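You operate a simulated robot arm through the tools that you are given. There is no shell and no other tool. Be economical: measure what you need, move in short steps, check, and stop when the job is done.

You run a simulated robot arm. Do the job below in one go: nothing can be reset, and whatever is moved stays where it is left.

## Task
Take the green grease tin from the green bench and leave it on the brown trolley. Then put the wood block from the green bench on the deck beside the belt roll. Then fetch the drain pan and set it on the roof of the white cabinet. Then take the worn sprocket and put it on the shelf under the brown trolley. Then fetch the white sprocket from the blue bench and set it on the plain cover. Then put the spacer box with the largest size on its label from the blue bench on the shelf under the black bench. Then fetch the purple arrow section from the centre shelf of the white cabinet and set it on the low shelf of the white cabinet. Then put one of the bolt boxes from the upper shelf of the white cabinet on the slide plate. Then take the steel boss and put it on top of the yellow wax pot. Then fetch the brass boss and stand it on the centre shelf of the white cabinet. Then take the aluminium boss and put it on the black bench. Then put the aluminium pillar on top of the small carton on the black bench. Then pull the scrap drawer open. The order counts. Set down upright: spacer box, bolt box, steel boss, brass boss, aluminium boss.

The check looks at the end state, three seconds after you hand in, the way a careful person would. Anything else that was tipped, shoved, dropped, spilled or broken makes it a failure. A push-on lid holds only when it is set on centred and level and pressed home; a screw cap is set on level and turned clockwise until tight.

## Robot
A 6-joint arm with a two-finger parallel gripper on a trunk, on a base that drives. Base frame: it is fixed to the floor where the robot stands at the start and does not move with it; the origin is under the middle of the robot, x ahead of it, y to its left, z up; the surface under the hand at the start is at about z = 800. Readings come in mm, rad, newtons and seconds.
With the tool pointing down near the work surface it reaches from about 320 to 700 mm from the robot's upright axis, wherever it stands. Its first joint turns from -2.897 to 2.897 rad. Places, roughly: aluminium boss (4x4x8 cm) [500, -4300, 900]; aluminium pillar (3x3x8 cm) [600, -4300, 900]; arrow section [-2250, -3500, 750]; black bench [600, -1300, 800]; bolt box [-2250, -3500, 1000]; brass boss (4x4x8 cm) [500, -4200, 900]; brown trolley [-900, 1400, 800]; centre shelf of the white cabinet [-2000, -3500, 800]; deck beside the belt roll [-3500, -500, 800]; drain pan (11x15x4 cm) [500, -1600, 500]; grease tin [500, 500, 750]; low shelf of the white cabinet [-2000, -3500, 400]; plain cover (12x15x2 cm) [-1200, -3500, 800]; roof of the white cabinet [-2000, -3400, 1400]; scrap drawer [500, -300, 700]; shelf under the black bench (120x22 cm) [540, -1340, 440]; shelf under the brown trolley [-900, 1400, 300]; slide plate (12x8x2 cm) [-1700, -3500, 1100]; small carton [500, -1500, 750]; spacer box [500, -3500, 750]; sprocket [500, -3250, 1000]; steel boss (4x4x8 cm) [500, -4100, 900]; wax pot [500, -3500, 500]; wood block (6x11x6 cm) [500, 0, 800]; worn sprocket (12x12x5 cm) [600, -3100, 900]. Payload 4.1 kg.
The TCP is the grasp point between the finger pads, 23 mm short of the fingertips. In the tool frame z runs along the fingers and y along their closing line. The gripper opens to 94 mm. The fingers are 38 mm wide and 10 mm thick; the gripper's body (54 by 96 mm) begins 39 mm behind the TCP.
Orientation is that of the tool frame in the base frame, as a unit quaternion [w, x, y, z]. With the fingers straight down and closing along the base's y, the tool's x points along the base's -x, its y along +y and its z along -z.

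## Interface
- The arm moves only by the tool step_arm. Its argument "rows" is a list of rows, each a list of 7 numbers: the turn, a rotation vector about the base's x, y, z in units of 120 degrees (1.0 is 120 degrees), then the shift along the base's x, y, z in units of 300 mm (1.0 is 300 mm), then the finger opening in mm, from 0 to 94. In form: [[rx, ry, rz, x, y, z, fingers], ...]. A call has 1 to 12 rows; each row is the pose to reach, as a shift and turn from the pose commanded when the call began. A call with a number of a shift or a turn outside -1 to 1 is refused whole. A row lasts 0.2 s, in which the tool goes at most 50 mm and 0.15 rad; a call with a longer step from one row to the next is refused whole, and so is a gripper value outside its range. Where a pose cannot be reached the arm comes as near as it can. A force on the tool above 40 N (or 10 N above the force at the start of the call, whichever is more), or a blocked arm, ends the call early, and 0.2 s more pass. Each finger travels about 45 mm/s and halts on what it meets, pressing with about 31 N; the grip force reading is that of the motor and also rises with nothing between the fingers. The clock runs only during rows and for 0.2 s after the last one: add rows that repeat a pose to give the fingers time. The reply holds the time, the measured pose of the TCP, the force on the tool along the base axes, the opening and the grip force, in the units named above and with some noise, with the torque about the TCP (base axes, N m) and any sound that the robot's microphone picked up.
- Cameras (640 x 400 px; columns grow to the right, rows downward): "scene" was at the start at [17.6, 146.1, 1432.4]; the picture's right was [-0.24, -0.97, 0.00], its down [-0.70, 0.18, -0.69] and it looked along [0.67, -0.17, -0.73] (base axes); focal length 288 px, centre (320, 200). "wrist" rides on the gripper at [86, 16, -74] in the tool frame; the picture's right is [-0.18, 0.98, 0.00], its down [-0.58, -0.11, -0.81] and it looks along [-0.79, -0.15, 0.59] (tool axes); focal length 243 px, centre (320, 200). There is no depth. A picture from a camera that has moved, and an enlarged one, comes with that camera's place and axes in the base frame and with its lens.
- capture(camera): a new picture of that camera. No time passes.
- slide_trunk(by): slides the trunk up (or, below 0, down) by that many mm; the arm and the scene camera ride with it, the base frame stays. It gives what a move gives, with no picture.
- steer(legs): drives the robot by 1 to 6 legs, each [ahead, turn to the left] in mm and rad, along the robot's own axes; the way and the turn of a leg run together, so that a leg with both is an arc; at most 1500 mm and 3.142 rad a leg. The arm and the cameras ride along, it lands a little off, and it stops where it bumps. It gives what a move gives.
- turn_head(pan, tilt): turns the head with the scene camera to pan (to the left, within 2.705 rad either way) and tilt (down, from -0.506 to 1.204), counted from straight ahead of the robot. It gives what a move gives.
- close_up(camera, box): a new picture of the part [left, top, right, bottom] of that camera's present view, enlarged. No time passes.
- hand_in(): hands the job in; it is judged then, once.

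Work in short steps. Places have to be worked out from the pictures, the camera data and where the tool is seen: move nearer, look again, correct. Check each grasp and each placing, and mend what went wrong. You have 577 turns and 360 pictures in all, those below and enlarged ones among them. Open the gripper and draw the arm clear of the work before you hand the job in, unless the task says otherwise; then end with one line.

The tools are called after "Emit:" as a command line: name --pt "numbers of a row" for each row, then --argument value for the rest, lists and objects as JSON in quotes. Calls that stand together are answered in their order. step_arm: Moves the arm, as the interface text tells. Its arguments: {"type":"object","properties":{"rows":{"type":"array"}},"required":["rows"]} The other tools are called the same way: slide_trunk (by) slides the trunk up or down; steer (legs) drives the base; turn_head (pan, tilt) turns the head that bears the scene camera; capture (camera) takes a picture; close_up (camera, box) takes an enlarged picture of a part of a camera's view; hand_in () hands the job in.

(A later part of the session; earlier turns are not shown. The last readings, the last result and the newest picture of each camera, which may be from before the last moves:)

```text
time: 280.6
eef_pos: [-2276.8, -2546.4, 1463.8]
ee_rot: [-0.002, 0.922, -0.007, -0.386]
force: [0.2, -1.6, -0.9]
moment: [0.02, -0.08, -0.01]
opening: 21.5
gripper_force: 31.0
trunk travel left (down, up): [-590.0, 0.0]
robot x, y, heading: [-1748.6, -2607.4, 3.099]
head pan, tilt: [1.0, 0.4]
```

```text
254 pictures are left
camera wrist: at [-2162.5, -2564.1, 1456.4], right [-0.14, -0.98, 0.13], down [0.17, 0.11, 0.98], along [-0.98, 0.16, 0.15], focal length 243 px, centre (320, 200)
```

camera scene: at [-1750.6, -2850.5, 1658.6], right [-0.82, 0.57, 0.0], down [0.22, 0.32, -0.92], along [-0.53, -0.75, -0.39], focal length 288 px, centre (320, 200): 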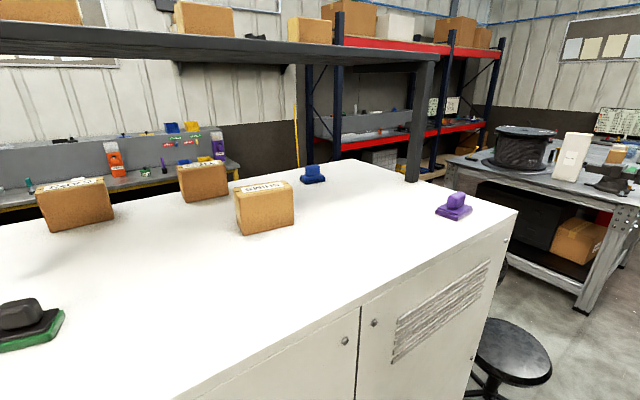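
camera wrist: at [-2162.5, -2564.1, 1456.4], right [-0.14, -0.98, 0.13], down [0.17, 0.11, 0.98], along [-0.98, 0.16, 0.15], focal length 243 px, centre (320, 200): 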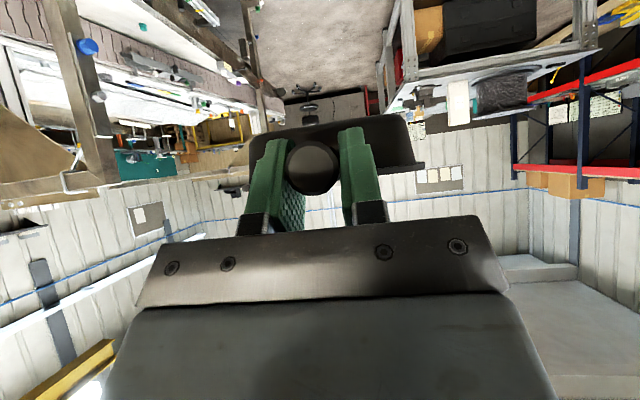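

The arm is high enough. I turn to face the cabinet and look at the roof.

Emit:
steer --legs '[[0, 1.613]]'

Emit:
turn_head --pan 0.1 --tilt 0.7

Emit:
capture --camera "scene"

Emit:
capture --camera "wrist"

```text
time: 284.9
eef_pos: [-1790.7, -3132.0, 1464.5]
ee_rot: [0.277, 0.645, 0.66, -0.268]
force: [0.6, -0.1, -1.8]
moment: [0.09, 0.03, -0.03]
opening: 21.4
gripper_force: 31.2
trunk travel left (down, up): [-590.0, 0.0]
robot x, y, heading: [-1751.8, -2604.6, -1.578]
head pan, tilt: [1.0, 0.4]
```

```text
time: 286.1
eef_pos: [-1791.3, -3132.5, 1464.7]
ee_rot: [0.277, 0.645, 0.659, -0.269]
force: [-0.3, -0.3, -1.0]
moment: [0.09, 0.0, -0.01]
opening: 21.4
gripper_force: 31.0
trunk travel left (down, up): [-590.0, 0.0]
robot x, y, heading: [-1750.4, -2603.8, -1.575]
head pan, tilt: [0.099, 0.7]
```

```text
253 pictures are left
camera scene: at [-1575.7, -2631.2, 1631.8], right [-1.0, -0.1, 0.0], down [-0.06, 0.64, -0.77], along [0.07, -0.76, -0.64], focal length 288 px, centre (320, 200)
```

scene: 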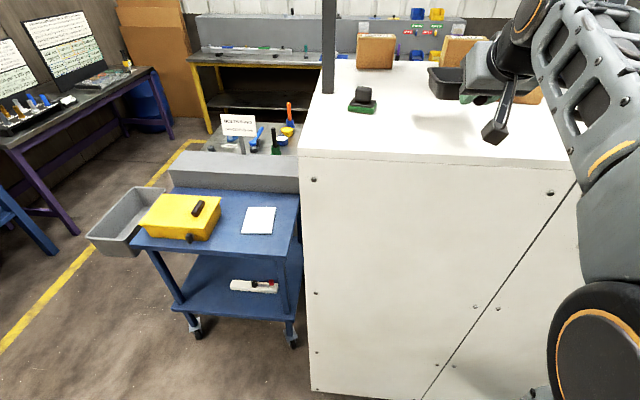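

```text
252 pictures are left
camera wrist: at [-1776.5, -3018.4, 1456.2], right [0.99, -0.11, 0.13], down [-0.12, 0.16, 0.98], along [-0.13, -0.98, 0.15], focal length 243 px, centre (320, 200)
```

wrist: 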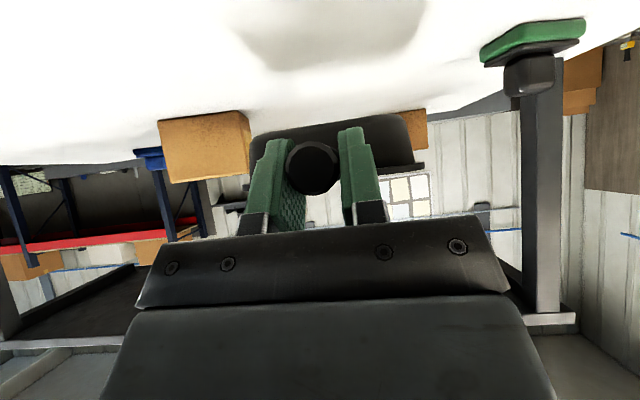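

The roof edge is at y -3092 as judged. I move the pan in by 60 mm and lower it to just above the roof.

Emit:
step_arm --pt "0 0 0 0 -0.1 0 8" --pt "0 0 0 0 -0.2 0 8" --pt "0 0 0 0 -0.2 -0.1 8" --pt "0 0 0 0 -0.2 -0.18 8"

Emit:
capture --camera "wrist"

Emit:
capture --camera "scene"

```text
time: 287.1
eef_pos: [-1787.7, -3192.9, 1411.2]
ee_rot: [0.278, 0.644, 0.66, -0.269]
force: [-0.9, -0.3, -1.4]
moment: [0.09, -0.02, -0.01]
opening: 21.6
gripper_force: 31.1
trunk travel left (down, up): [-590.0, 0.0]
robot x, y, heading: [-1754.0, -2601.0, -1.573]
head pan, tilt: [0.099, 0.7]
```

```text
251 pictures are left
camera wrist: at [-1774.5, -3078.5, 1403.2], right [0.99, -0.11, 0.13], down [-0.11, 0.16, 0.98], along [-0.12, -0.98, 0.15], focal length 243 px, centre (320, 200)
```

wrist: 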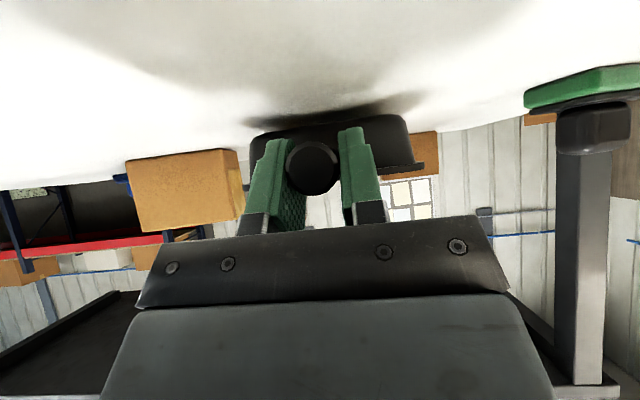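

```text
250 pictures are left
camera scene: at [-1575.7, -2631.4, 1631.8], right [-1.0, -0.1, 0.0], down [-0.06, 0.64, -0.76], along [0.07, -0.76, -0.64], focal length 288 px, centre (320, 200)
```

scene: 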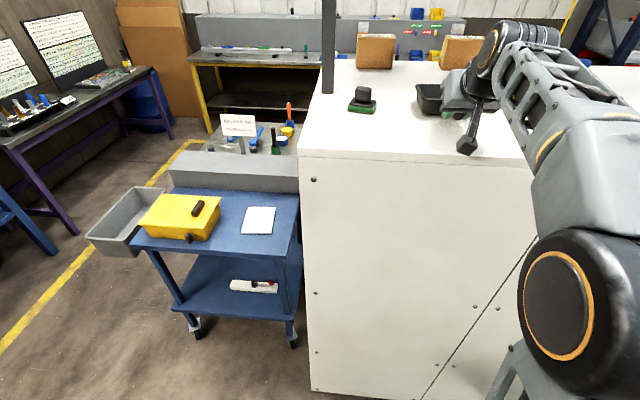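

Shadow shows it is close. I lower in 3 mm steps until I feel the roof.

Emit:
step_arm --pt "0 0 0 0 0 -0.015 8" --pt "0 0 0 0 0 -0.03 8" --pt "0 0 0 0 0 -0.04 8" --pt "0 0 0 0 0 -0.05 8" --pt "0 0 0 0 0 -0.06 8"

Emit:
capture --camera "wrist"

```text
time: 288.4
eef_pos: [-1789.5, -3192.6, 1399.4]
ee_rot: [0.283, 0.642, 0.656, -0.277]
force: [-0.1, -2.0, 7.9]
moment: [0.0, 0.0, 0.04]
opening: 21.2
gripper_force: 30.9
trunk travel left (down, up): [-590.0, 0.0]
robot x, y, heading: [-1750.7, -2605.1, -1.572]
head pan, tilt: [0.099, 0.7]
stopped in row 5: the force on the tool passed its limit at 41 N (the readings are from after the stop); the commanded pose is now the measured one
```

```text
249 pictures are left
camera wrist: at [-1776.1, -3078.3, 1389.1], right [0.99, -0.1, 0.13], down [-0.11, 0.19, 0.98], along [-0.13, -0.98, 0.17], focal length 243 px, centre (320, 200)
```

wrist: 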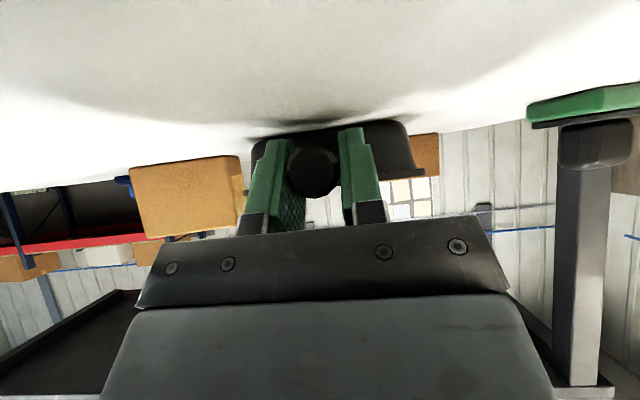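

Contact. I check closely what touches before letting go.

Emit:
close_up --camera "scene" --box '[390, 60, 550, 160]'

Emit:
close_up --camera "wrist" --box '[220, 80, 440, 220]'

```text
4.00 times, centred on (470, 110) of scene
camera zoom: at [-1575.7, -2630.4, 1631.3], right [-1.0, -0.1, 0.0], down [-0.06, 0.64, -0.77], along [0.07, -0.76, -0.64], focal length 1150 px, centre (-280, 560)
```

zoom: 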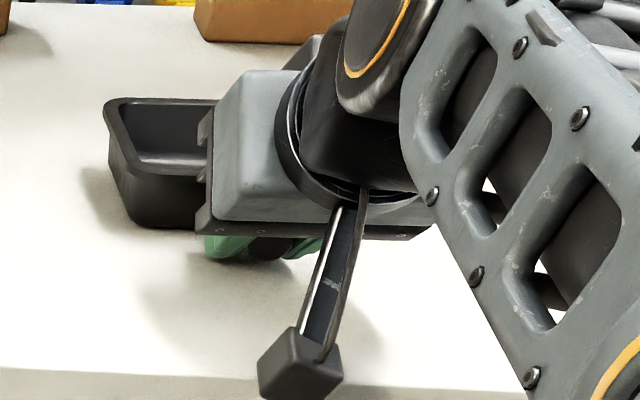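

```text
2.86 times, centred on (330, 150) of wrist
camera zoom: at [-1776.1, -3078.3, 1389.1], right [0.99, -0.1, 0.13], down [-0.11, 0.19, 0.98], along [-0.13, -0.98, 0.17], focal length 693 px, centre (291, 343)
```

zoom: 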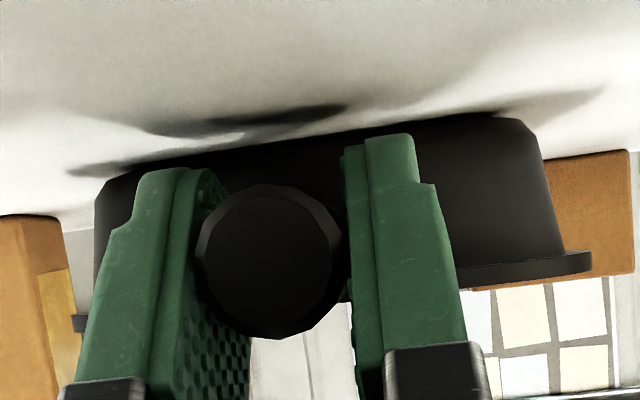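

The camera box on its stalk is probably touching the roof edge. I rise slightly, pull back 35 mm so it hangs clear in front of the edge, and lower again.

Emit:
step_arm --pt "0 0 0 0 0 0.03 8" --pt "0 0 0 0 0.06 0.03 8" --pt "0 0 0 0 0.12 0.03 8" --pt "0 0 0 0 0.12 0.01 8" --pt "0 0 0 0 0.12 0.0 8" --pt "0 0 0 0 0.12 -0.01 8" --pt "0 0 0 0 0.12 -0.01 8"

Emit:
close_up --camera "scene" --box '[390, 60, 550, 160]'

```text
time: 290.0
eef_pos: [-1789.6, -3156.2, 1400.0]
ee_rot: [0.286, 0.641, 0.656, -0.278]
force: [-0.7, -9.9, 30.4]
moment: [-0.36, 0.01, 0.16]
opening: 21.1
gripper_force: 31.2
trunk travel left (down, up): [-590.0, 0.0]
robot x, y, heading: [-1753.8, -2602.1, -1.572]
head pan, tilt: [0.099, 0.7]
```

```text
4.00 times, centred on (470, 110) of scene
camera zoom: at [-1575.8, -2630.6, 1632.3], right [-1.0, -0.1, 0.0], down [-0.06, 0.64, -0.77], along [0.07, -0.76, -0.64], focal length 1150 px, centre (-280, 560)
```

zoom: 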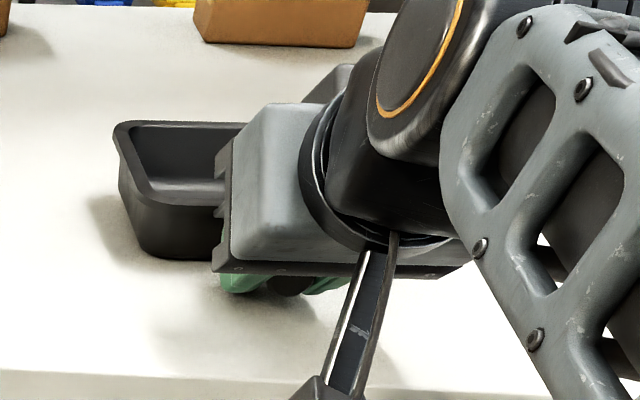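

The pan now bears on the roof. The tool got tilted about 1.3° by the contact; I rise a bit, level it back and set it down softly.

Emit:
step_arm --pt "0 0 0 0 0 0.02 8" --pt "0.011 0 0 0 0 0.02 8" --pt "0.011 0 0 0 0 0.02 8"

Emit:
step_arm --pt "0 0 0 0 0 -0.007 8" --pt "0 0 0 0 0 -0.012 8" --pt "0 0 0 0 0 -0.012 8"

Emit:
close_up --camera "scene" --box '[390, 60, 550, 160]'

```text
time: 290.8
eef_pos: [-1789.9, -3157.4, 1400.7]
ee_rot: [0.273, 0.646, 0.661, -0.267]
force: [0.0, -3.8, 11.3]
moment: [-0.58, -0.03, 0.0]
opening: 21.5
gripper_force: 30.9
trunk travel left (down, up): [-590.0, 0.0]
robot x, y, heading: [-1751.2, -2601.2, -1.575]
head pan, tilt: [0.099, 0.7]
```

```text
time: 291.6
eef_pos: [-1790.3, -3155.4, 1400.2]
ee_rot: [0.277, 0.644, 0.66, -0.269]
force: [0.6, -6.1, 22.6]
moment: [-0.46, 0.06, 0.09]
opening: 21.3
gripper_force: 31.5
trunk travel left (down, up): [-590.0, 0.0]
robot x, y, heading: [-1749.6, -2606.9, -1.574]
head pan, tilt: [0.099, 0.7]
```

```text
4.00 times, centred on (470, 110) of scene
camera zoom: at [-1575.5, -2630.1, 1631.9], right [-1.0, -0.1, 0.0], down [-0.06, 0.64, -0.77], along [0.07, -0.76, -0.64], focal length 1150 px, centre (-280, 560)
```

zoom: 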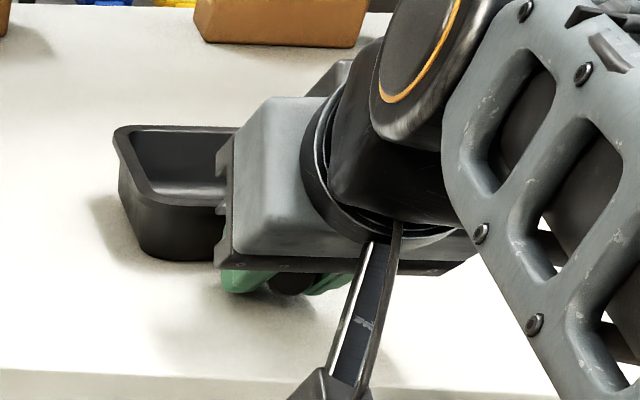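

The pan rests flat on the roof. I open and withdraw along the tool axis.

Emit:
step_arm --pt "0 0 0 0 0 0.006 30" --pt "0 0 0 0 0 0.006 50" --pt "0 0 0 0 0 0.006 60" --pt "0 0 0 0 0.06 0.06 60" --pt "0 0 0 0 0.15 0.15 60" --pt "0 0 0 0 0.25 0.25 60" --pt "0 0 0 0 0.35 0.3 60"

Emit:
capture --camera "scene"

```text
time: 293.2
eef_pos: [-1789.6, -3053.6, 1487.4]
ee_rot: [0.274, 0.646, 0.66, -0.267]
force: [-0.2, 0.8, 0.2]
moment: [0.0, 0.0, -0.01]
opening: 60.0
gripper_force: 0.1
trunk travel left (down, up): [-590.0, 0.0]
robot x, y, heading: [-1750.2, -2608.6, -1.575]
head pan, tilt: [0.099, 0.7]
```

```text
244 pictures are left
camera scene: at [-1575.5, -2630.3, 1631.7], right [-1.0, -0.1, 0.0], down [-0.06, 0.64, -0.77], along [0.07, -0.76, -0.64], focal length 288 px, centre (320, 200)
```

scene: 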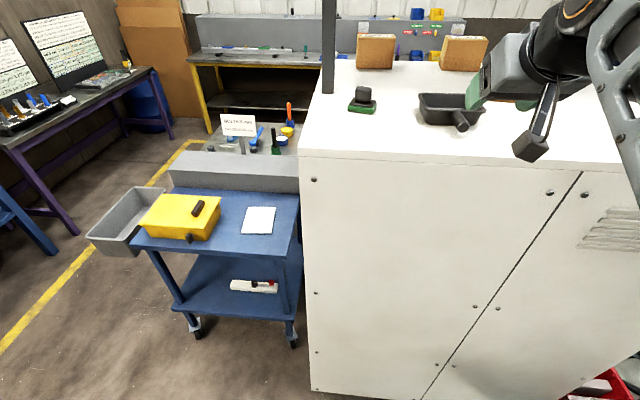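

The pan sits on the roof. I turn the tool back to point down, and drive over to the blue bench.

Emit:
step_arm --pt "0.07 0 0 0 0 0 60" --pt "0.14 0 0 0 0 0 60" --pt "0.21 0 0 0 0 0 60" --pt "0.28 0 0 0 0 0 60" --pt "0.35 0 0 0 0 0 60" --pt "0.375 0 0 0 0 0 60"

Emit:
steer --legs '[[0, 1.575], [1350, 0]]'

Emit:
slide_trunk --by -190

Emit:
turn_head --pan -0.3 --tilt 0.6

Emit:
capture --camera "scene"

```text
time: 294.6
eef_pos: [-1788.5, -3044.4, 1461.0]
ee_rot: [0.008, 0.702, 0.713, 0.005]
force: [0.7, -0.1, -0.3]
moment: [0.0, 0.02, 0.01]
opening: 59.7
gripper_force: 0.0
out of reach, approached as far as the arm can: row 5, 6
trunk travel left (down, up): [-590.0, 0.0]
robot x, y, heading: [-1747.9, -2605.9, -1.574]
head pan, tilt: [0.099, 0.7]
```

```text
time: 305.2
eef_pos: [31.5, -2635.6, 1460.7]
ee_rot: [0.003, -0.009, 1.0, 0.008]
force: [-0.4, -1.0, 0.4]
moment: [0.0, -0.01, 0.03]
opening: 60.0
gripper_force: 0.1
trunk travel left (down, up): [-590.0, 0.0]
robot x, y, heading: [-408.6, -2598.5, -0.005]
head pan, tilt: [0.099, 0.7]
```

```text
time: 307.3
eef_pos: [30.2, -2634.6, 1271.1]
ee_rot: [0.002, -0.009, 1.0, 0.01]
force: [0.1, 0.7, -0.3]
moment: [-0.01, 0.03, -0.02]
opening: 60.0
gripper_force: 0.1
trunk travel left (down, up): [-400.0, 190.0]
robot x, y, heading: [-406.6, -2600.9, -0.001]
head pan, tilt: [0.099, 0.7]
```

```text
time: 308.1
eef_pos: [30.6, -2635.6, 1271.2]
ee_rot: [0.004, -0.009, 1.0, 0.008]
force: [-0.2, -0.3, 0.0]
moment: [0.01, 0.0, 0.0]
opening: 60.1
gripper_force: 0.1
trunk travel left (down, up): [-400.0, 190.0]
robot x, y, heading: [-406.9, -2604.4, 0.002]
head pan, tilt: [-0.3, 0.6]
```

```text
243 pictures are left
camera scene: at [-382.8, -2458.7, 1450.4], right [-0.3, -0.96, 0.0], down [-0.54, 0.17, -0.82], along [0.79, -0.24, -0.57], focal length 288 px, centre (320, 200)
```

scene: 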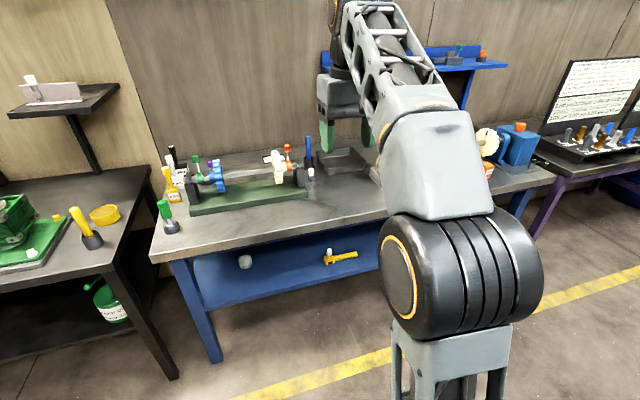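

I move to stand in front of y about -3050.

Emit:
steer --legs '[[0, -0.972], [545, 0], [0, 0.972]]'

Emit:
turn_head --pan 0.3 --tilt 0.6

Emit:
capture --camera "scene"

Emit:
turn_head --pan -0.6 --tilt 0.6

Emit:
capture --camera "scene"

Emit:
capture --camera "wrist"

```text
time: 316.2
eef_pos: [318.3, -3105.8, 1271.5]
ee_rot: [0.002, 0.016, 1.0, 0.008]
force: [0.3, -0.7, -0.4]
moment: [-0.01, -0.02, 0.01]
opening: 60.3
gripper_force: 0.0
trunk travel left (down, up): [-400.0, 190.0]
robot x, y, heading: [-119.8, -3049.3, -0.05]
head pan, tilt: [-0.3, 0.6]
```

```text
time: 317.2
eef_pos: [319.1, -3104.8, 1270.7]
ee_rot: [0.003, 0.015, 1.0, 0.008]
force: [0.3, -0.6, 0.6]
moment: [0.03, -0.01, -0.02]
opening: 60.0
gripper_force: 0.0
trunk travel left (down, up): [-400.0, 190.0]
robot x, y, heading: [-121.1, -3046.6, -0.052]
head pan, tilt: [0.3, 0.6]
```

```text
242 pictures are left
camera scene: at [-83.8, -2857.3, 1450.4], right [0.25, -0.97, 0.0], down [-0.55, -0.14, -0.83], along [0.8, 0.2, -0.56], focal length 288 px, centre (320, 200)
```

scene: 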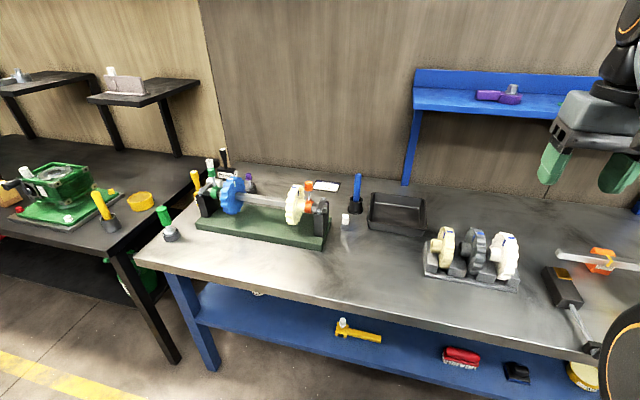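

```text
time: 318.4
eef_pos: [318.5, -3105.7, 1270.3]
ee_rot: [0.003, 0.016, 1.0, 0.008]
force: [0.0, 1.1, 0.0]
moment: [0.0, -0.02, -0.02]
opening: 60.0
gripper_force: 0.0
trunk travel left (down, up): [-400.0, 190.0]
robot x, y, heading: [-116.5, -3044.8, -0.052]
head pan, tilt: [-0.6, 0.6]
```

```text
241 pictures are left
camera scene: at [-99.2, -2932.6, 1450.4], right [-0.61, -0.8, 0.0], down [-0.45, 0.34, -0.83], along [0.66, -0.5, -0.56], focal length 288 px, centre (320, 200)
```

scene: 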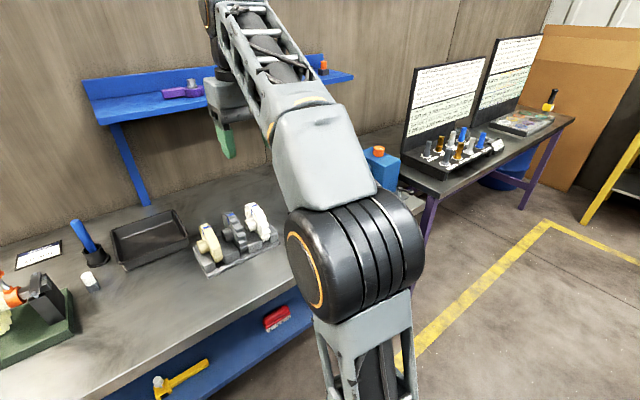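

```text
240 pictures are left
camera wrist: at [231.8, -3088.5, 1346.5], right [0.22, 0.98, 0.02], down [0.57, -0.14, 0.81], along [0.79, -0.16, -0.59], focal length 243 px, centre (320, 200)
```

wrist: 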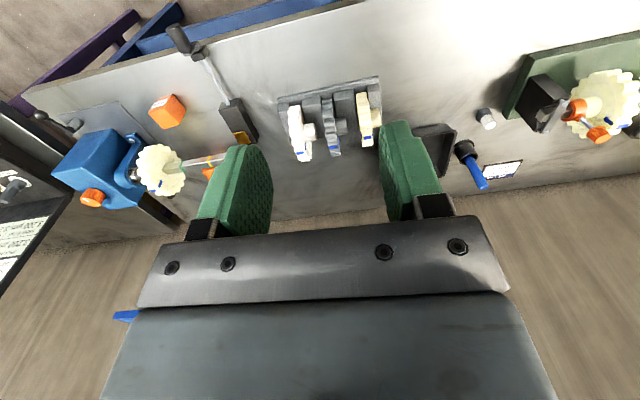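

The rack near [590, -3140] holds three sprockets. I enlarge them to tell which is worn and which is white.

Emit:
close_up --camera "wrist" --box '[260, 60, 420, 170]'

Emit:
turn_head --pan 0.0 --tilt 0.8

Emit:
capture --camera "scene"

```text
3.64 times, centred on (340, 115) of wrist
camera zoom: at [231.8, -3088.5, 1346.5], right [0.22, 0.98, 0.02], down [0.57, -0.14, 0.81], along [0.79, -0.16, -0.59], focal length 882 px, centre (247, 509)
```

zoom: 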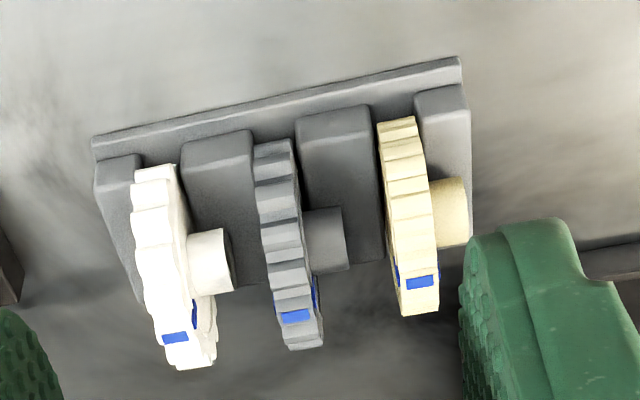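

```text
time: 319.4
eef_pos: [317.3, -3106.0, 1271.5]
ee_rot: [0.003, 0.016, 1.0, 0.009]
force: [-0.4, -0.3, 0.9]
moment: [0.01, 0.01, 0.01]
opening: 60.1
gripper_force: 0.1
trunk travel left (down, up): [-400.0, 190.0]
robot x, y, heading: [-117.5, -3047.1, -0.049]
head pan, tilt: [0.0, 0.799]
```

```text
238 pictures are left
camera scene: at [-88.9, -2883.2, 1433.6], right [-0.05, -1.0, 0.0], down [-0.72, 0.04, -0.7], along [0.7, -0.04, -0.72], focal length 288 px, centre (320, 200)
```

scene: 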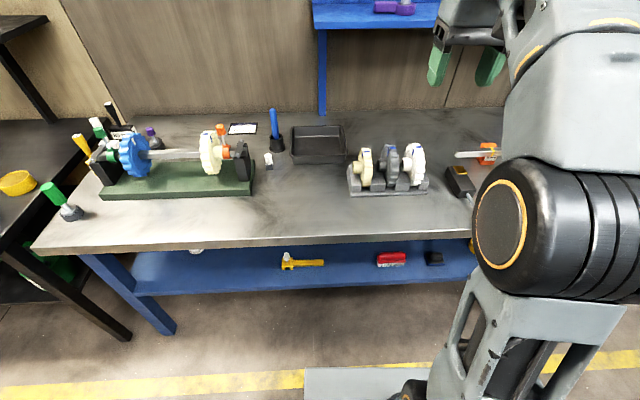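

The white one is at y -3205; I must tell whether the cream (y -3061) or the grey (y -3138) one is worn. I enlarge from the head camera.

Emit:
close_up --camera "scene" --box '[340, 135, 440, 205]'

Emit:
close_up --camera "scene" --box '[90, 115, 260, 205]'

```text
5.71 times, centred on (390, 170) of scene
camera zoom: at [-88.9, -2883.2, 1433.6], right [-0.05, -1.0, 0.0], down [-0.72, 0.04, -0.7], along [0.7, -0.04, -0.72], focal length 1643 px, centre (-80, 371)
```

zoom: 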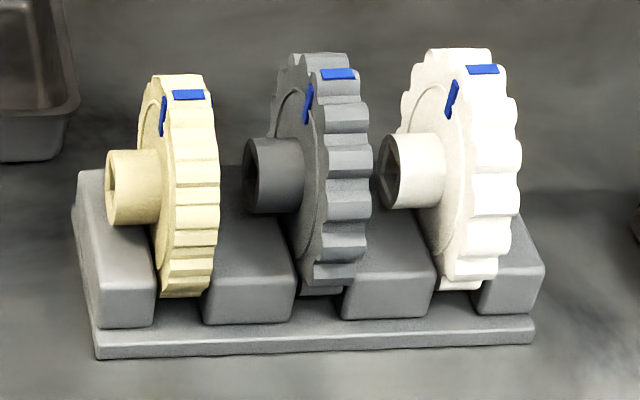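

```text
3.76 times, centred on (175, 160) of scene
camera zoom: at [-88.9, -2883.2, 1433.6], right [-0.05, -1.0, 0.0], down [-0.72, 0.04, -0.7], along [0.7, -0.04, -0.72], focal length 1083 px, centre (866, 351)
```

zoom: 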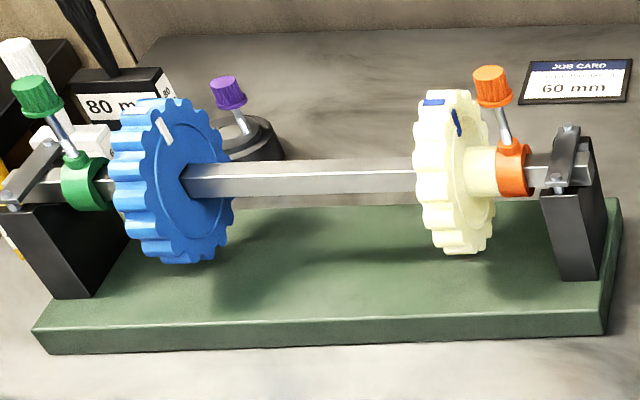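

The cream one on the rack has flat, worn teeth, so it is the worn sprocket; its top is near [596, -3056, 927]. I drive nearer and move the hand above it.

Emit:
steer --legs '[[0, 0.05], [125, 0]]'

Emit:
step_arm --pt "0 0 0 0.08 0.06 -0.12 80" --pt "0 0 0 0.16 0.11 -0.24 80" --pt "0 0 0 0.24 0.13 -0.36 80" --pt "0 0 0 0.32 0.13 -0.48 80" --pt "0 0 0 0.38 0.13 -0.6 80" --pt "0 0 0 0.38 0.13 -0.7 80" --pt "0 0 0 0.38 0.13 -0.8 80"

Emit:
capture --camera "wrist"

Emit:
capture --camera "scene"

```text
time: 321.1
eef_pos: [445.3, -3082.3, 1270.3]
ee_rot: [0.002, -0.01, 1.0, 0.008]
force: [0.1, -0.5, -0.1]
moment: [-0.02, 0.03, -0.01]
opening: 59.9
gripper_force: 0.1
trunk travel left (down, up): [-400.0, 190.0]
robot x, y, heading: [8.9, -3046.8, 0.005]
head pan, tilt: [0.0, 0.799]
```

```text
time: 322.7
eef_pos: [558.5, -3044.3, 1030.2]
ee_rot: [0.003, -0.01, 1.0, 0.009]
force: [0.2, 1.1, -0.2]
moment: [0.02, 0.0, -0.03]
opening: 80.0
gripper_force: 0.0
trunk travel left (down, up): [-400.0, 190.0]
robot x, y, heading: [5.7, -3047.7, 0.004]
head pan, tilt: [0.0, 0.799]
```

```text
235 pictures are left
camera wrist: at [471.7, -3032.1, 1105.6], right [0.16, 0.99, 0.02], down [0.58, -0.11, 0.81], along [0.8, -0.12, -0.59], focal length 243 px, centre (320, 200)
```

wrist: 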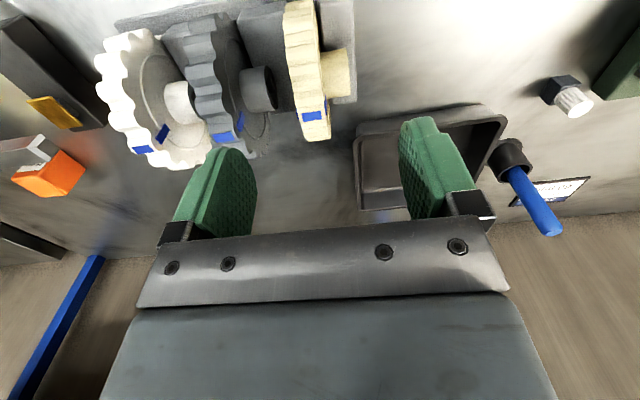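

```text
234 pictures are left
camera scene: at [26.2, -2881.8, 1433.6], right [0.0, -1.0, 0.0], down [-0.72, 0.0, -0.7], along [0.7, 0.0, -0.72], focal length 288 px, centre (320, 200)
```

scene: 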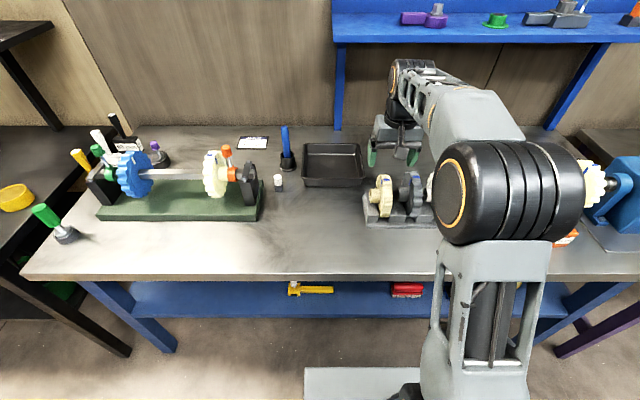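

The rim's top is at about [592, -3055, 927]. I centre over it, lower so the tips stay just above the hub, and close.

Emit:
step_arm --pt "0 0 0 0.05 -0.02 -0.1 80" --pt "0 0 0 0.11 -0.036 -0.2 80" --pt "0 0 0 0.11 -0.036 -0.28 80"

Emit:
capture --camera "wrist"

Emit:
close_up --camera "scene" --box '[350, 130, 450, 230]'

```text
time: 323.5
eef_pos: [594.2, -3056.0, 947.9]
ee_rot: [0.003, -0.011, 1.0, 0.008]
force: [0.4, -1.3, 0.3]
moment: [0.05, -0.01, -0.06]
opening: 80.0
gripper_force: 0.0
trunk travel left (down, up): [-400.0, 190.0]
robot x, y, heading: [3.6, -3046.0, 0.005]
head pan, tilt: [0.0, 0.799]
```

```text
233 pictures are left
camera wrist: at [505.9, -3043.2, 1022.6], right [0.16, 0.99, 0.02], down [0.58, -0.11, 0.81], along [0.8, -0.12, -0.59], focal length 243 px, centre (320, 200)
```

wrist: 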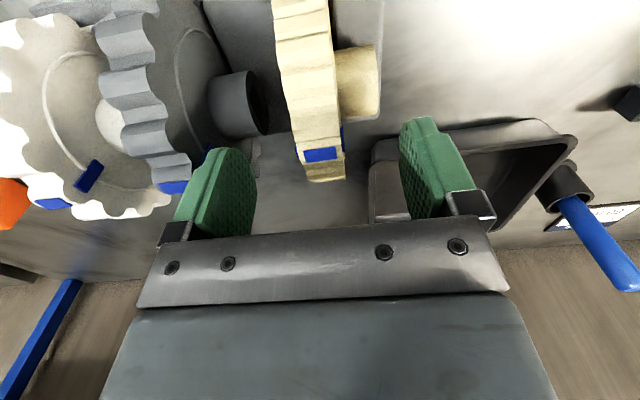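

```text
4.00 times, centred on (400, 180) of scene
camera zoom: at [26.5, -2881.8, 1433.6], right [0.0, -1.0, 0.0], down [-0.72, 0.0, -0.7], along [0.7, 0.0, -0.72], focal length 1150 px, centre (0, 280)
```

zoom: 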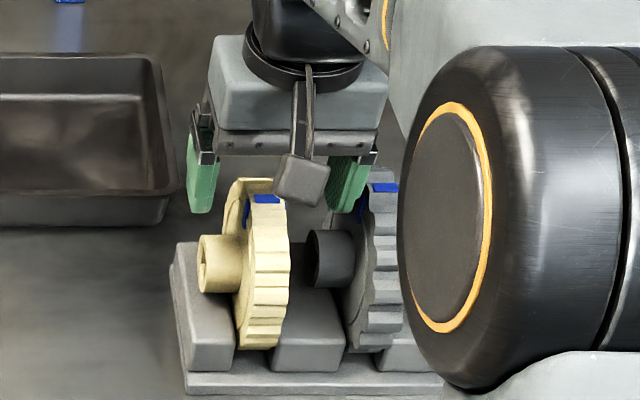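

I narrow the opening to 56 so the outer finger stays clear of the grey sprocket, go down and close.

Emit:
step_arm --pt "0 0 0 -0.006 0.003 0 56" --pt "0 0 0 -0.006 0.003 -0.05 56" --pt "0 0 0 -0.006 0.003 -0.1 56" --pt "0 0 0 -0.006 0.003 -0.11 56" --pt "0 0 0 -0.006 0.003 -0.11 40" --pt "0 0 0 -0.006 0.003 -0.11 20" --pt "0 0 0 -0.006 0.003 -0.11 10" --pt "0 0 0 -0.006 0.003 -0.11 10"

Emit:
capture --camera "wrist"

```text
time: 325.3
eef_pos: [590.1, -3055.4, 914.1]
ee_rot: [0.002, -0.011, 1.0, 0.008]
force: [0.2, -0.7, -0.5]
moment: [-0.06, -0.05, 0.02]
opening: 21.8
gripper_force: 31.0
trunk travel left (down, up): [-400.0, 190.0]
robot x, y, heading: [6.4, -3047.3, 0.001]
head pan, tilt: [0.0, 0.799]
```

```text
231 pictures are left
camera wrist: at [502.8, -3042.4, 989.1], right [0.16, 0.99, 0.02], down [0.58, -0.11, 0.81], along [0.8, -0.12, -0.59], focal length 243 px, centre (320, 200)
```

wrist: 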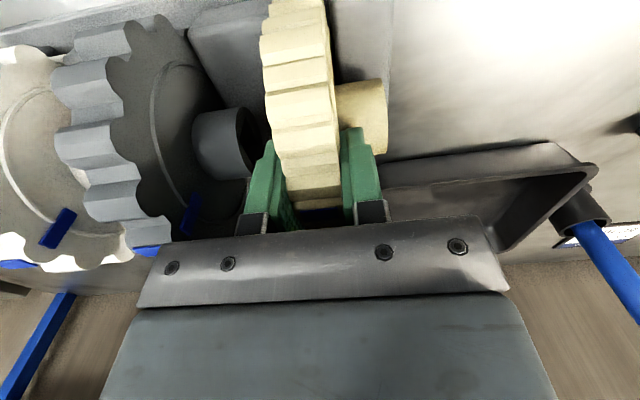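

Gripped at 22 mm. I lift it straight up.

Emit:
step_arm --pt "0 0 0 0 0 0.04 10" --pt "0 0 0 0 0 0.15 10" --pt "0 0 0 0 0 0.3 10" --pt "0 0 0 0 0 0.45 10" --pt "0 0 0 -0.1 0 0.55 10" --pt "0 0 0 -0.2 0 0.65 10" --pt "0 0 0 -0.3 0 0.75 10" --pt "0 0 0 -0.4 0 0.85 10"

Emit:
capture --camera "wrist"

Emit:
capture --camera "scene"

```text
time: 327.1
eef_pos: [468.5, -3056.0, 1171.3]
ee_rot: [0.002, -0.01, 1.0, 0.008]
force: [0.1, -0.8, -2.7]
moment: [-0.01, -0.01, 0.01]
opening: 21.8
gripper_force: 30.8
trunk travel left (down, up): [-400.0, 190.0]
robot x, y, heading: [8.7, -3049.1, 0.006]
head pan, tilt: [0.0, 0.799]
```

```text
230 pictures are left
camera wrist: at [381.1, -3042.8, 1246.3], right [0.16, 0.99, 0.02], down [0.58, -0.11, 0.81], along [0.8, -0.12, -0.59], focal length 243 px, centre (320, 200)
```

wrist: 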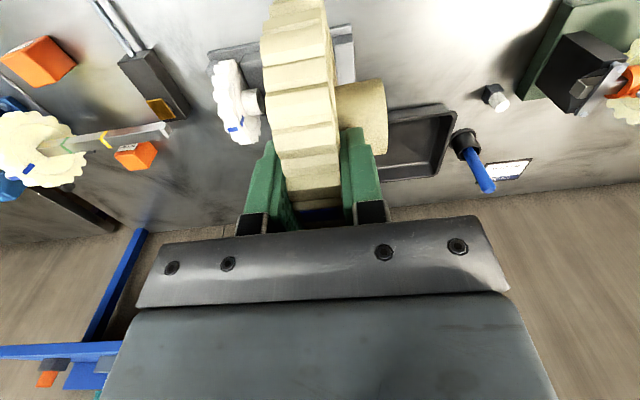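

```text
229 pictures are left
camera scene: at [26.2, -2881.8, 1433.5], right [0.0, -1.0, 0.0], down [-0.72, 0.0, -0.7], along [0.7, 0.0, -0.72], focal length 288 px, centre (320, 200)
```

scene: 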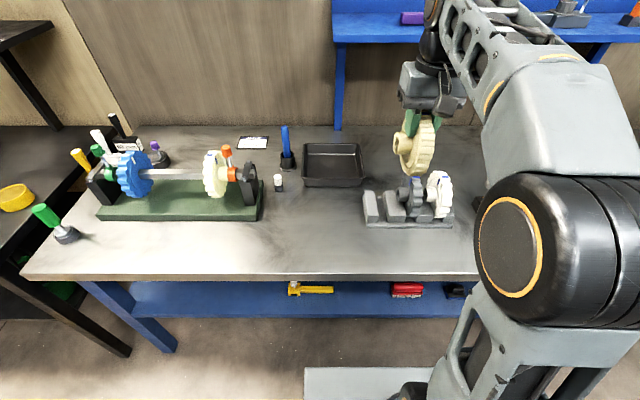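

The worn sprocket is secure. I drive back to the brown trolley.

Emit:
steer --legs '[[-200, 0], [0, 1.565], [1500, 0], [1500, 0]]'

```text
time: 346.6
eef_pos: [-112.8, 429.2, 1169.2]
ee_rot: [-0.005, -0.705, 0.709, 0.008]
force: [0.5, 0.4, -2.9]
moment: [0.02, -0.02, -0.02]
opening: 21.9
gripper_force: 30.9
trunk travel left (down, up): [-400.0, 190.0]
robot x, y, heading: [-130.3, -30.8, 1.549]
head pan, tilt: [0.0, 0.799]
```

I continue to the trolley, to about [-830, 640] facing it.

Emit:
steer --legs '[[0, 0.828], [960, 0], [0, -0.806]]'

Emit:
step_arm --pt "-0.07 0 0 0 0 0 10" --pt "-0.14 0 0 0 0 0 10" --pt "-0.21 0 0 0 0 0 10" --pt "-0.28 0 0 0 0 0 10" --pt "-0.21 0 0 0 0 0 10" --pt "-0.14 0 0 0 0 0 10" --pt "-0.07 0 0 0 0 0 10" --pt "0 0 0 0 0 0 10"

```text
time: 355.9
eef_pos: [-795.5, 1105.4, 1171.1]
ee_rot: [-0.004, -0.704, 0.71, 0.008]
force: [-0.1, 0.2, -2.5]
moment: [0.01, 0.01, 0.0]
opening: 21.7
gripper_force: 30.7
trunk travel left (down, up): [-400.0, 190.0]
robot x, y, heading: [-816.8, 643.2, 1.545]
head pan, tilt: [0.0, 0.799]
```

```text
time: 357.7
eef_pos: [-795.3, 1105.4, 1169.8]
ee_rot: [-0.003, -0.704, 0.71, 0.009]
force: [-0.5, 0.4, -2.3]
moment: [0.01, 0.0, 0.01]
opening: 21.8
gripper_force: 31.4
out of reach, approached as far as the arm can: row 3, 4, 5
trunk travel left (down, up): [-400.0, 190.0]
robot x, y, heading: [-818.1, 643.7, 1.542]
head pan, tilt: [0.0, 0.799]
```

That tilt direction was wrong (nothing changed). I back off 350 mm, lower the trunk, then tilt the tool forward.

Emit:
steer --legs '[[0, 0.026], [-380, 0]]'

Emit:
slide_trunk --by -400

Emit:
step_arm --pt "0.06 0 0 0 0.05 -0.1 10" --pt "0.12 0 0 0 0.1 -0.2 10" --pt "0.18 0 0 0 0.15 -0.3 10" --pt "0.24 0 0 0 0.2 -0.4 10" --pt "0.3 0 0 0 0.25 -0.5 10" --pt "0.36 0 0 0 0.3 -0.6 10" --pt "0.42 0 0 0 0.35 -0.7 10" --pt "0.48 0 0 0 0.4 -0.8 10" --pt "0.54 0 0 0 0.45 -0.85 10" --pt "0.6 0 0 0 0.5 -0.9 10" --pt "0.66 0 0 0 0.5 -0.95 10" --pt "0.72 0 0 0 0.5 -1.0 10"

Emit:
turn_head --pan 0.0 --tilt 0.6

Emit:
capture --camera "scene"

Emit:
capture --camera "wrist"

```text
time: 360.5
eef_pos: [-806.7, 712.1, 1170.7]
ee_rot: [0.005, 0.713, -0.701, -0.009]
force: [-1.2, 0.2, -2.3]
moment: [0.01, -0.02, 0.01]
opening: 21.9
gripper_force: 30.6
trunk travel left (down, up): [-400.0, 190.0]
robot x, y, heading: [-819.4, 250.5, 1.568]
head pan, tilt: [0.0, 0.799]
```

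```text
time: 364.3
eef_pos: [-807.3, 713.7, 770.4]
ee_rot: [0.004, 0.713, -0.701, -0.008]
force: [1.4, -0.2, -2.8]
moment: [0.03, -0.03, 0.0]
opening: 22.0
gripper_force: 31.2
trunk travel left (down, up): [0.0, 590.0]
robot x, y, heading: [-814.7, 251.4, 1.57]
head pan, tilt: [0.0, 0.799]
```

```text
time: 366.9
eef_pos: [-751.7, 868.5, 483.6]
ee_rot: [-0.464, 0.525, -0.507, -0.502]
force: [0.0, 0.2, -2.4]
moment: [-0.12, -0.03, -0.01]
opening: 21.9
gripper_force: 30.8
out of reach, approached as far as the arm can: row 7, 8, 9, 10, 11, 12
trunk travel left (down, up): [0.0, 590.0]
robot x, y, heading: [-818.0, 250.1, 1.567]
head pan, tilt: [0.0, 0.799]
```

```text
time: 367.7
eef_pos: [-750.8, 869.1, 483.1]
ee_rot: [-0.463, 0.526, -0.507, -0.502]
force: [-0.1, -0.2, -2.7]
moment: [-0.05, -0.05, 0.0]
opening: 21.8
gripper_force: 31.5
trunk travel left (down, up): [0.0, 590.0]
robot x, y, heading: [-819.1, 254.6, 1.569]
head pan, tilt: [0.0, 0.6]
```

```text
228 pictures are left
camera scene: at [-982.7, 279.0, 1050.4], right [1.0, 0.0, 0.0], down [0.0, -0.57, -0.82], along [0.0, 0.82, -0.57], focal length 288 px, centre (320, 200)
```

scene: 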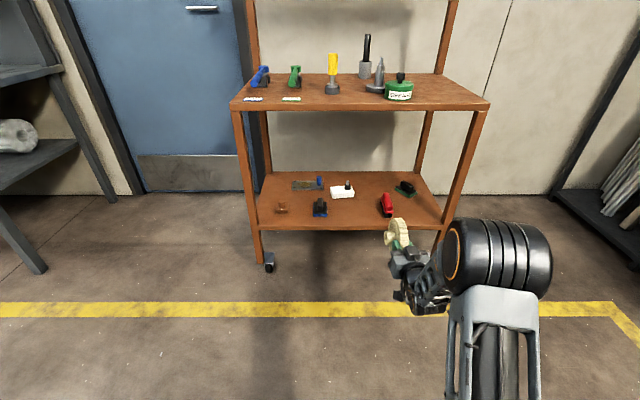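

```text
227 pictures are left
camera wrist: at [-764.5, 788.1, 403.5], right [-0.98, -0.04, 0.21], down [0.17, -0.76, 0.63], along [0.13, 0.65, 0.75], focal length 243 px, centre (320, 200)
```

wrist: 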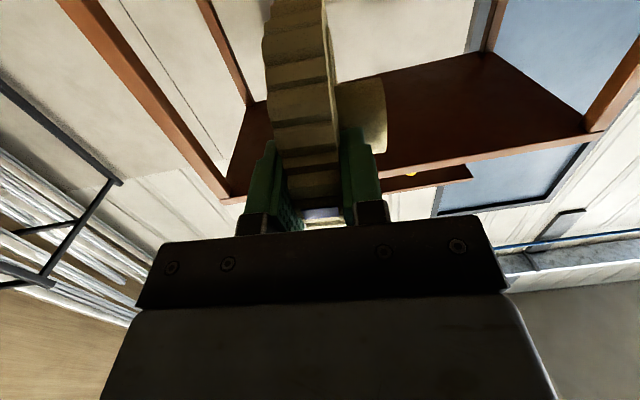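

The arm stopped short of full horizontal here. I test whether rolling the tool (hub side down) brings it into reach, at this height.

Emit:
step_arm --pt "0 -0.07 0 0 -0.03 0.05 10" --pt "0 -0.14 0 0 -0.06 0.1 10" --pt "0 -0.21 0 0 -0.1 0.1 10" --pt "0 -0.28 0 0 -0.1 0.1 10" --pt "0 -0.35 0 0 -0.1 0.1 10" --pt "0 -0.42 0 0 -0.1 0.1 10" --pt "0 -0.49 0 0 -0.1 0.1 10" --pt "0 -0.56 0 0 -0.1 0.1 10" --pt "0 -0.63 0 0 -0.1 0.1 10" --pt "0 -0.7 0 0 -0.1 0.1 10" --pt "0 -0.75 0 0 -0.1 0.1 10"

Emit:
capture --camera "scene"

```text
time: 370.1
eef_pos: [-755.9, 892.8, 554.7]
ee_rot: [-0.472, 0.544, -0.503, -0.479]
force: [-0.3, 1.0, -1.3]
moment: [-0.09, -0.03, -0.02]
opening: 21.8
gripper_force: 31.5
out of reach, approached as far as the arm can: row 1, 2, 3, 4, 5, 6, 7, 8, 9, 10, 11
trunk travel left (down, up): [0.0, 590.0]
robot x, y, heading: [-817.6, 253.1, 1.565]
head pan, tilt: [0.0, 0.6]
```

```text
226 pictures are left
camera scene: at [-982.7, 279.0, 1050.4], right [1.0, 0.0, 0.0], down [0.0, -0.57, -0.82], along [0.0, 0.82, -0.57], focal length 288 px, centre (320, 200)
```

scene: 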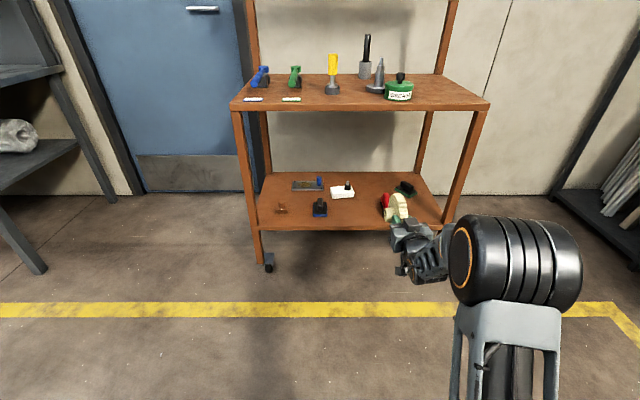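

The roll is not reached along this path. I undo it, return to pointing down, and try yawing the tool first instead.

Emit:
step_arm --pt "0 0.07 0 0 0 0 10" --pt "0 0.14 0 0 0 0 10" --pt "0 0.21 0 0 0 0 10" --pt "0 0.28 0 0 0 0 10" --pt "0 0.35 0 0 0 0 10" --pt "0 0.42 0 0 0 0 10" --pt "0 0.49 0 0 0 0 10" --pt "0 0.56 0 0 0 0 10" --pt "0 0.63 0 0 0 0 10" --pt "0 0.7 0 0 0 0 10" --pt "0 0.75 0 0 0 0 10"

Emit:
step_arm --pt "-0.07 0 0 0 0 0.05 10" --pt "-0.14 0 0 0 -0.05 0.1 10" --pt "-0.21 0 0 0 -0.1 0.2 10" --pt "-0.28 0 0 0 -0.15 0.3 10" --pt "-0.35 0 0 0 -0.2 0.4 10" --pt "-0.42 0 0 0 -0.2 0.5 10" --pt "-0.49 0 0 0 -0.2 0.6 10" --pt "-0.56 0 0 0 -0.2 0.7 10" --pt "-0.63 0 0 0 -0.2 0.75 10" --pt "-0.7 0 0 0 -0.2 0.8 10" --pt "-0.72 0 0 0 -0.2 0.85 10"

```text
time: 372.5
eef_pos: [-758.1, 891.1, 556.2]
ee_rot: [-0.023, -0.045, 0.688, 0.724]
force: [0.5, 0.7, -2.3]
moment: [-0.1, 0.0, -0.01]
opening: 21.8
gripper_force: 30.4
trunk travel left (down, up): [0.0, 590.0]
robot x, y, heading: [-817.9, 249.7, 1.566]
head pan, tilt: [0.0, 0.6]
```

```text
time: 374.9
eef_pos: [-758.7, 833.1, 804.1]
ee_rot: [-0.047, -0.019, 0.997, 0.065]
force: [0.8, -0.1, -1.9]
moment: [-0.04, 0.01, 0.02]
opening: 21.8
gripper_force: 30.9
out of reach, approached as far as the arm can: row 11
trunk travel left (down, up): [0.0, 590.0]
robot x, y, heading: [-819.0, 251.8, 1.567]
head pan, tilt: [0.0, 0.6]
```

Rolling the other way works (hub would face up). I test whether the wrist can yaw further the other way from nominal, which would allow hub-down laying.

Emit:
step_arm --pt "0 0 0.07 0 0 0 10" --pt "0 0 0.14 0 0 0 10" --pt "0 0 0.21 0 0 0 10" --pt "0 0 0.28 0 0 0 10" --pt "0 0 0.35 0 0 0 10" --pt "0 0 0.42 0 0 0 10" --pt "0 0 0.49 0 0 0 10" --pt "0 0 0.56 0 0 0 10" --pt "0 0 0.63 0 0 0 10" --pt "0 0 0.7 0 0 0 10" --pt "0 0 0.75 0 0 0 10"

Emit:
step_arm --pt "0 0 0.07 0 0 0 10" --pt "0 0 0.14 0 0 0 10" --pt "0 0 0.21 0 0 0 10" --pt "0 0 0.28 0 0 0 10" --pt "0 0 0.35 0 0 0 10" --pt "0 0 0.42 0 0 0 10" --pt "0 0 0.49 0 0 0 10" --pt "0 0 0.56 0 0 0 10" --pt "0 0 0.63 0 0 0 10" --pt "0 0 0.7 0 0 0 10" --pt "0 0 0.75 0 0 0 10"

```text
time: 377.3
eef_pos: [-761.9, 804.8, 772.2]
ee_rot: [0.072, 0.719, -0.691, -0.007]
force: [0.1, 0.7, -1.4]
moment: [-0.01, 0.01, -0.01]
opening: 21.6
gripper_force: 30.8
out of reach, approached as far as the arm can: row 2, 3, 4, 5, 6, 7, 8, 9, 10, 11
trunk travel left (down, up): [0.0, 590.0]
robot x, y, heading: [-816.6, 252.8, 1.569]
head pan, tilt: [0.0, 0.6]
```

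```text
time: 379.7
eef_pos: [-763.0, 807.0, 772.7]
ee_rot: [0.056, 0.997, 0.021, 0.047]
force: [0.2, 0.6, -2.3]
moment: [-0.02, 0.01, -0.02]
opening: 21.8
gripper_force: 31.1
out of reach, approached as far as the arm can: row 1, 2, 3, 4, 5, 6, 7, 8, 9
trunk travel left (down, up): [0.0, 590.0]
robot x, y, heading: [-817.4, 249.8, 1.569]
head pan, tilt: [0.0, 0.6]
```

Yaw +90° is reachable pointing down. From here I tilt forward, which would bring the hub side down.

Emit:
step_arm --pt "0.07 0 0 0 0.05 -0.05 10" --pt "0.14 0 0 0 0.1 -0.1 10" --pt "0.21 0 0 0 0.15 -0.2 10" --pt "0.28 0 0 0 0.2 -0.3 10" --pt "0.35 0 0 0 0.25 -0.4 10" --pt "0.42 0 0 0 0.3 -0.5 10" --pt "0.49 0 0 0 0.3 -0.6 10" --pt "0.56 0 0 0 0.3 -0.7 10" --pt "0.63 0 0 0 0.3 -0.75 10" --pt "0.69 0 0 0 0.3 -0.8 10"

Emit:
capture --camera "scene"

Emit:
capture --camera "wrist"

```text
time: 381.9
eef_pos: [-761.9, 897.1, 531.8]
ee_rot: [-0.618, 0.785, -0.018, 0.049]
force: [-0.2, 0.4, -2.5]
moment: [-0.09, 0.0, 0.03]
opening: 21.7
gripper_force: 31.0
out of reach, approached as far as the arm can: row 8
trunk travel left (down, up): [0.0, 590.0]
robot x, y, heading: [-814.7, 250.4, 1.571]
head pan, tilt: [0.0, 0.6]
```

```text
225 pictures are left
camera scene: at [-982.7, 278.8, 1050.5], right [1.0, 0.0, 0.0], down [0.0, -0.56, -0.83], along [0.0, 0.83, -0.56], focal length 288 px, centre (320, 200)
```

scene: 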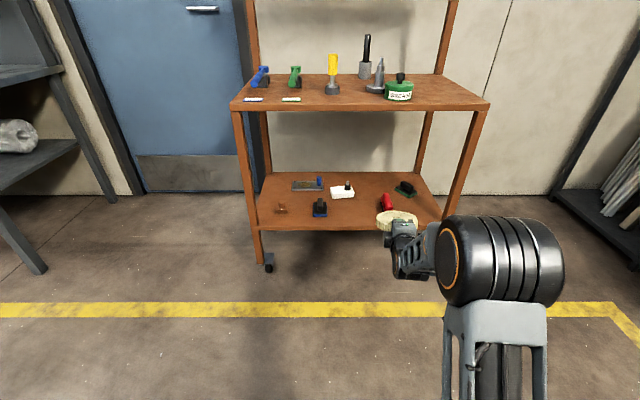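

```text
224 pictures are left
camera wrist: at [-682.8, 813.0, 538.9], right [-0.15, -0.22, -0.96], down [-0.66, -0.7, 0.26], along [-0.73, 0.68, -0.04], focal length 243 px, centre (320, 200)
```

wrist: 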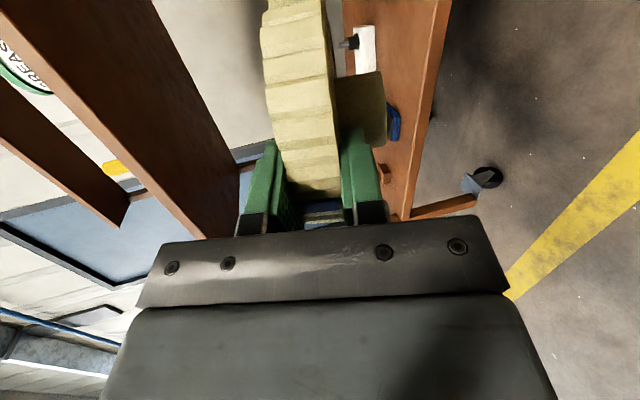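

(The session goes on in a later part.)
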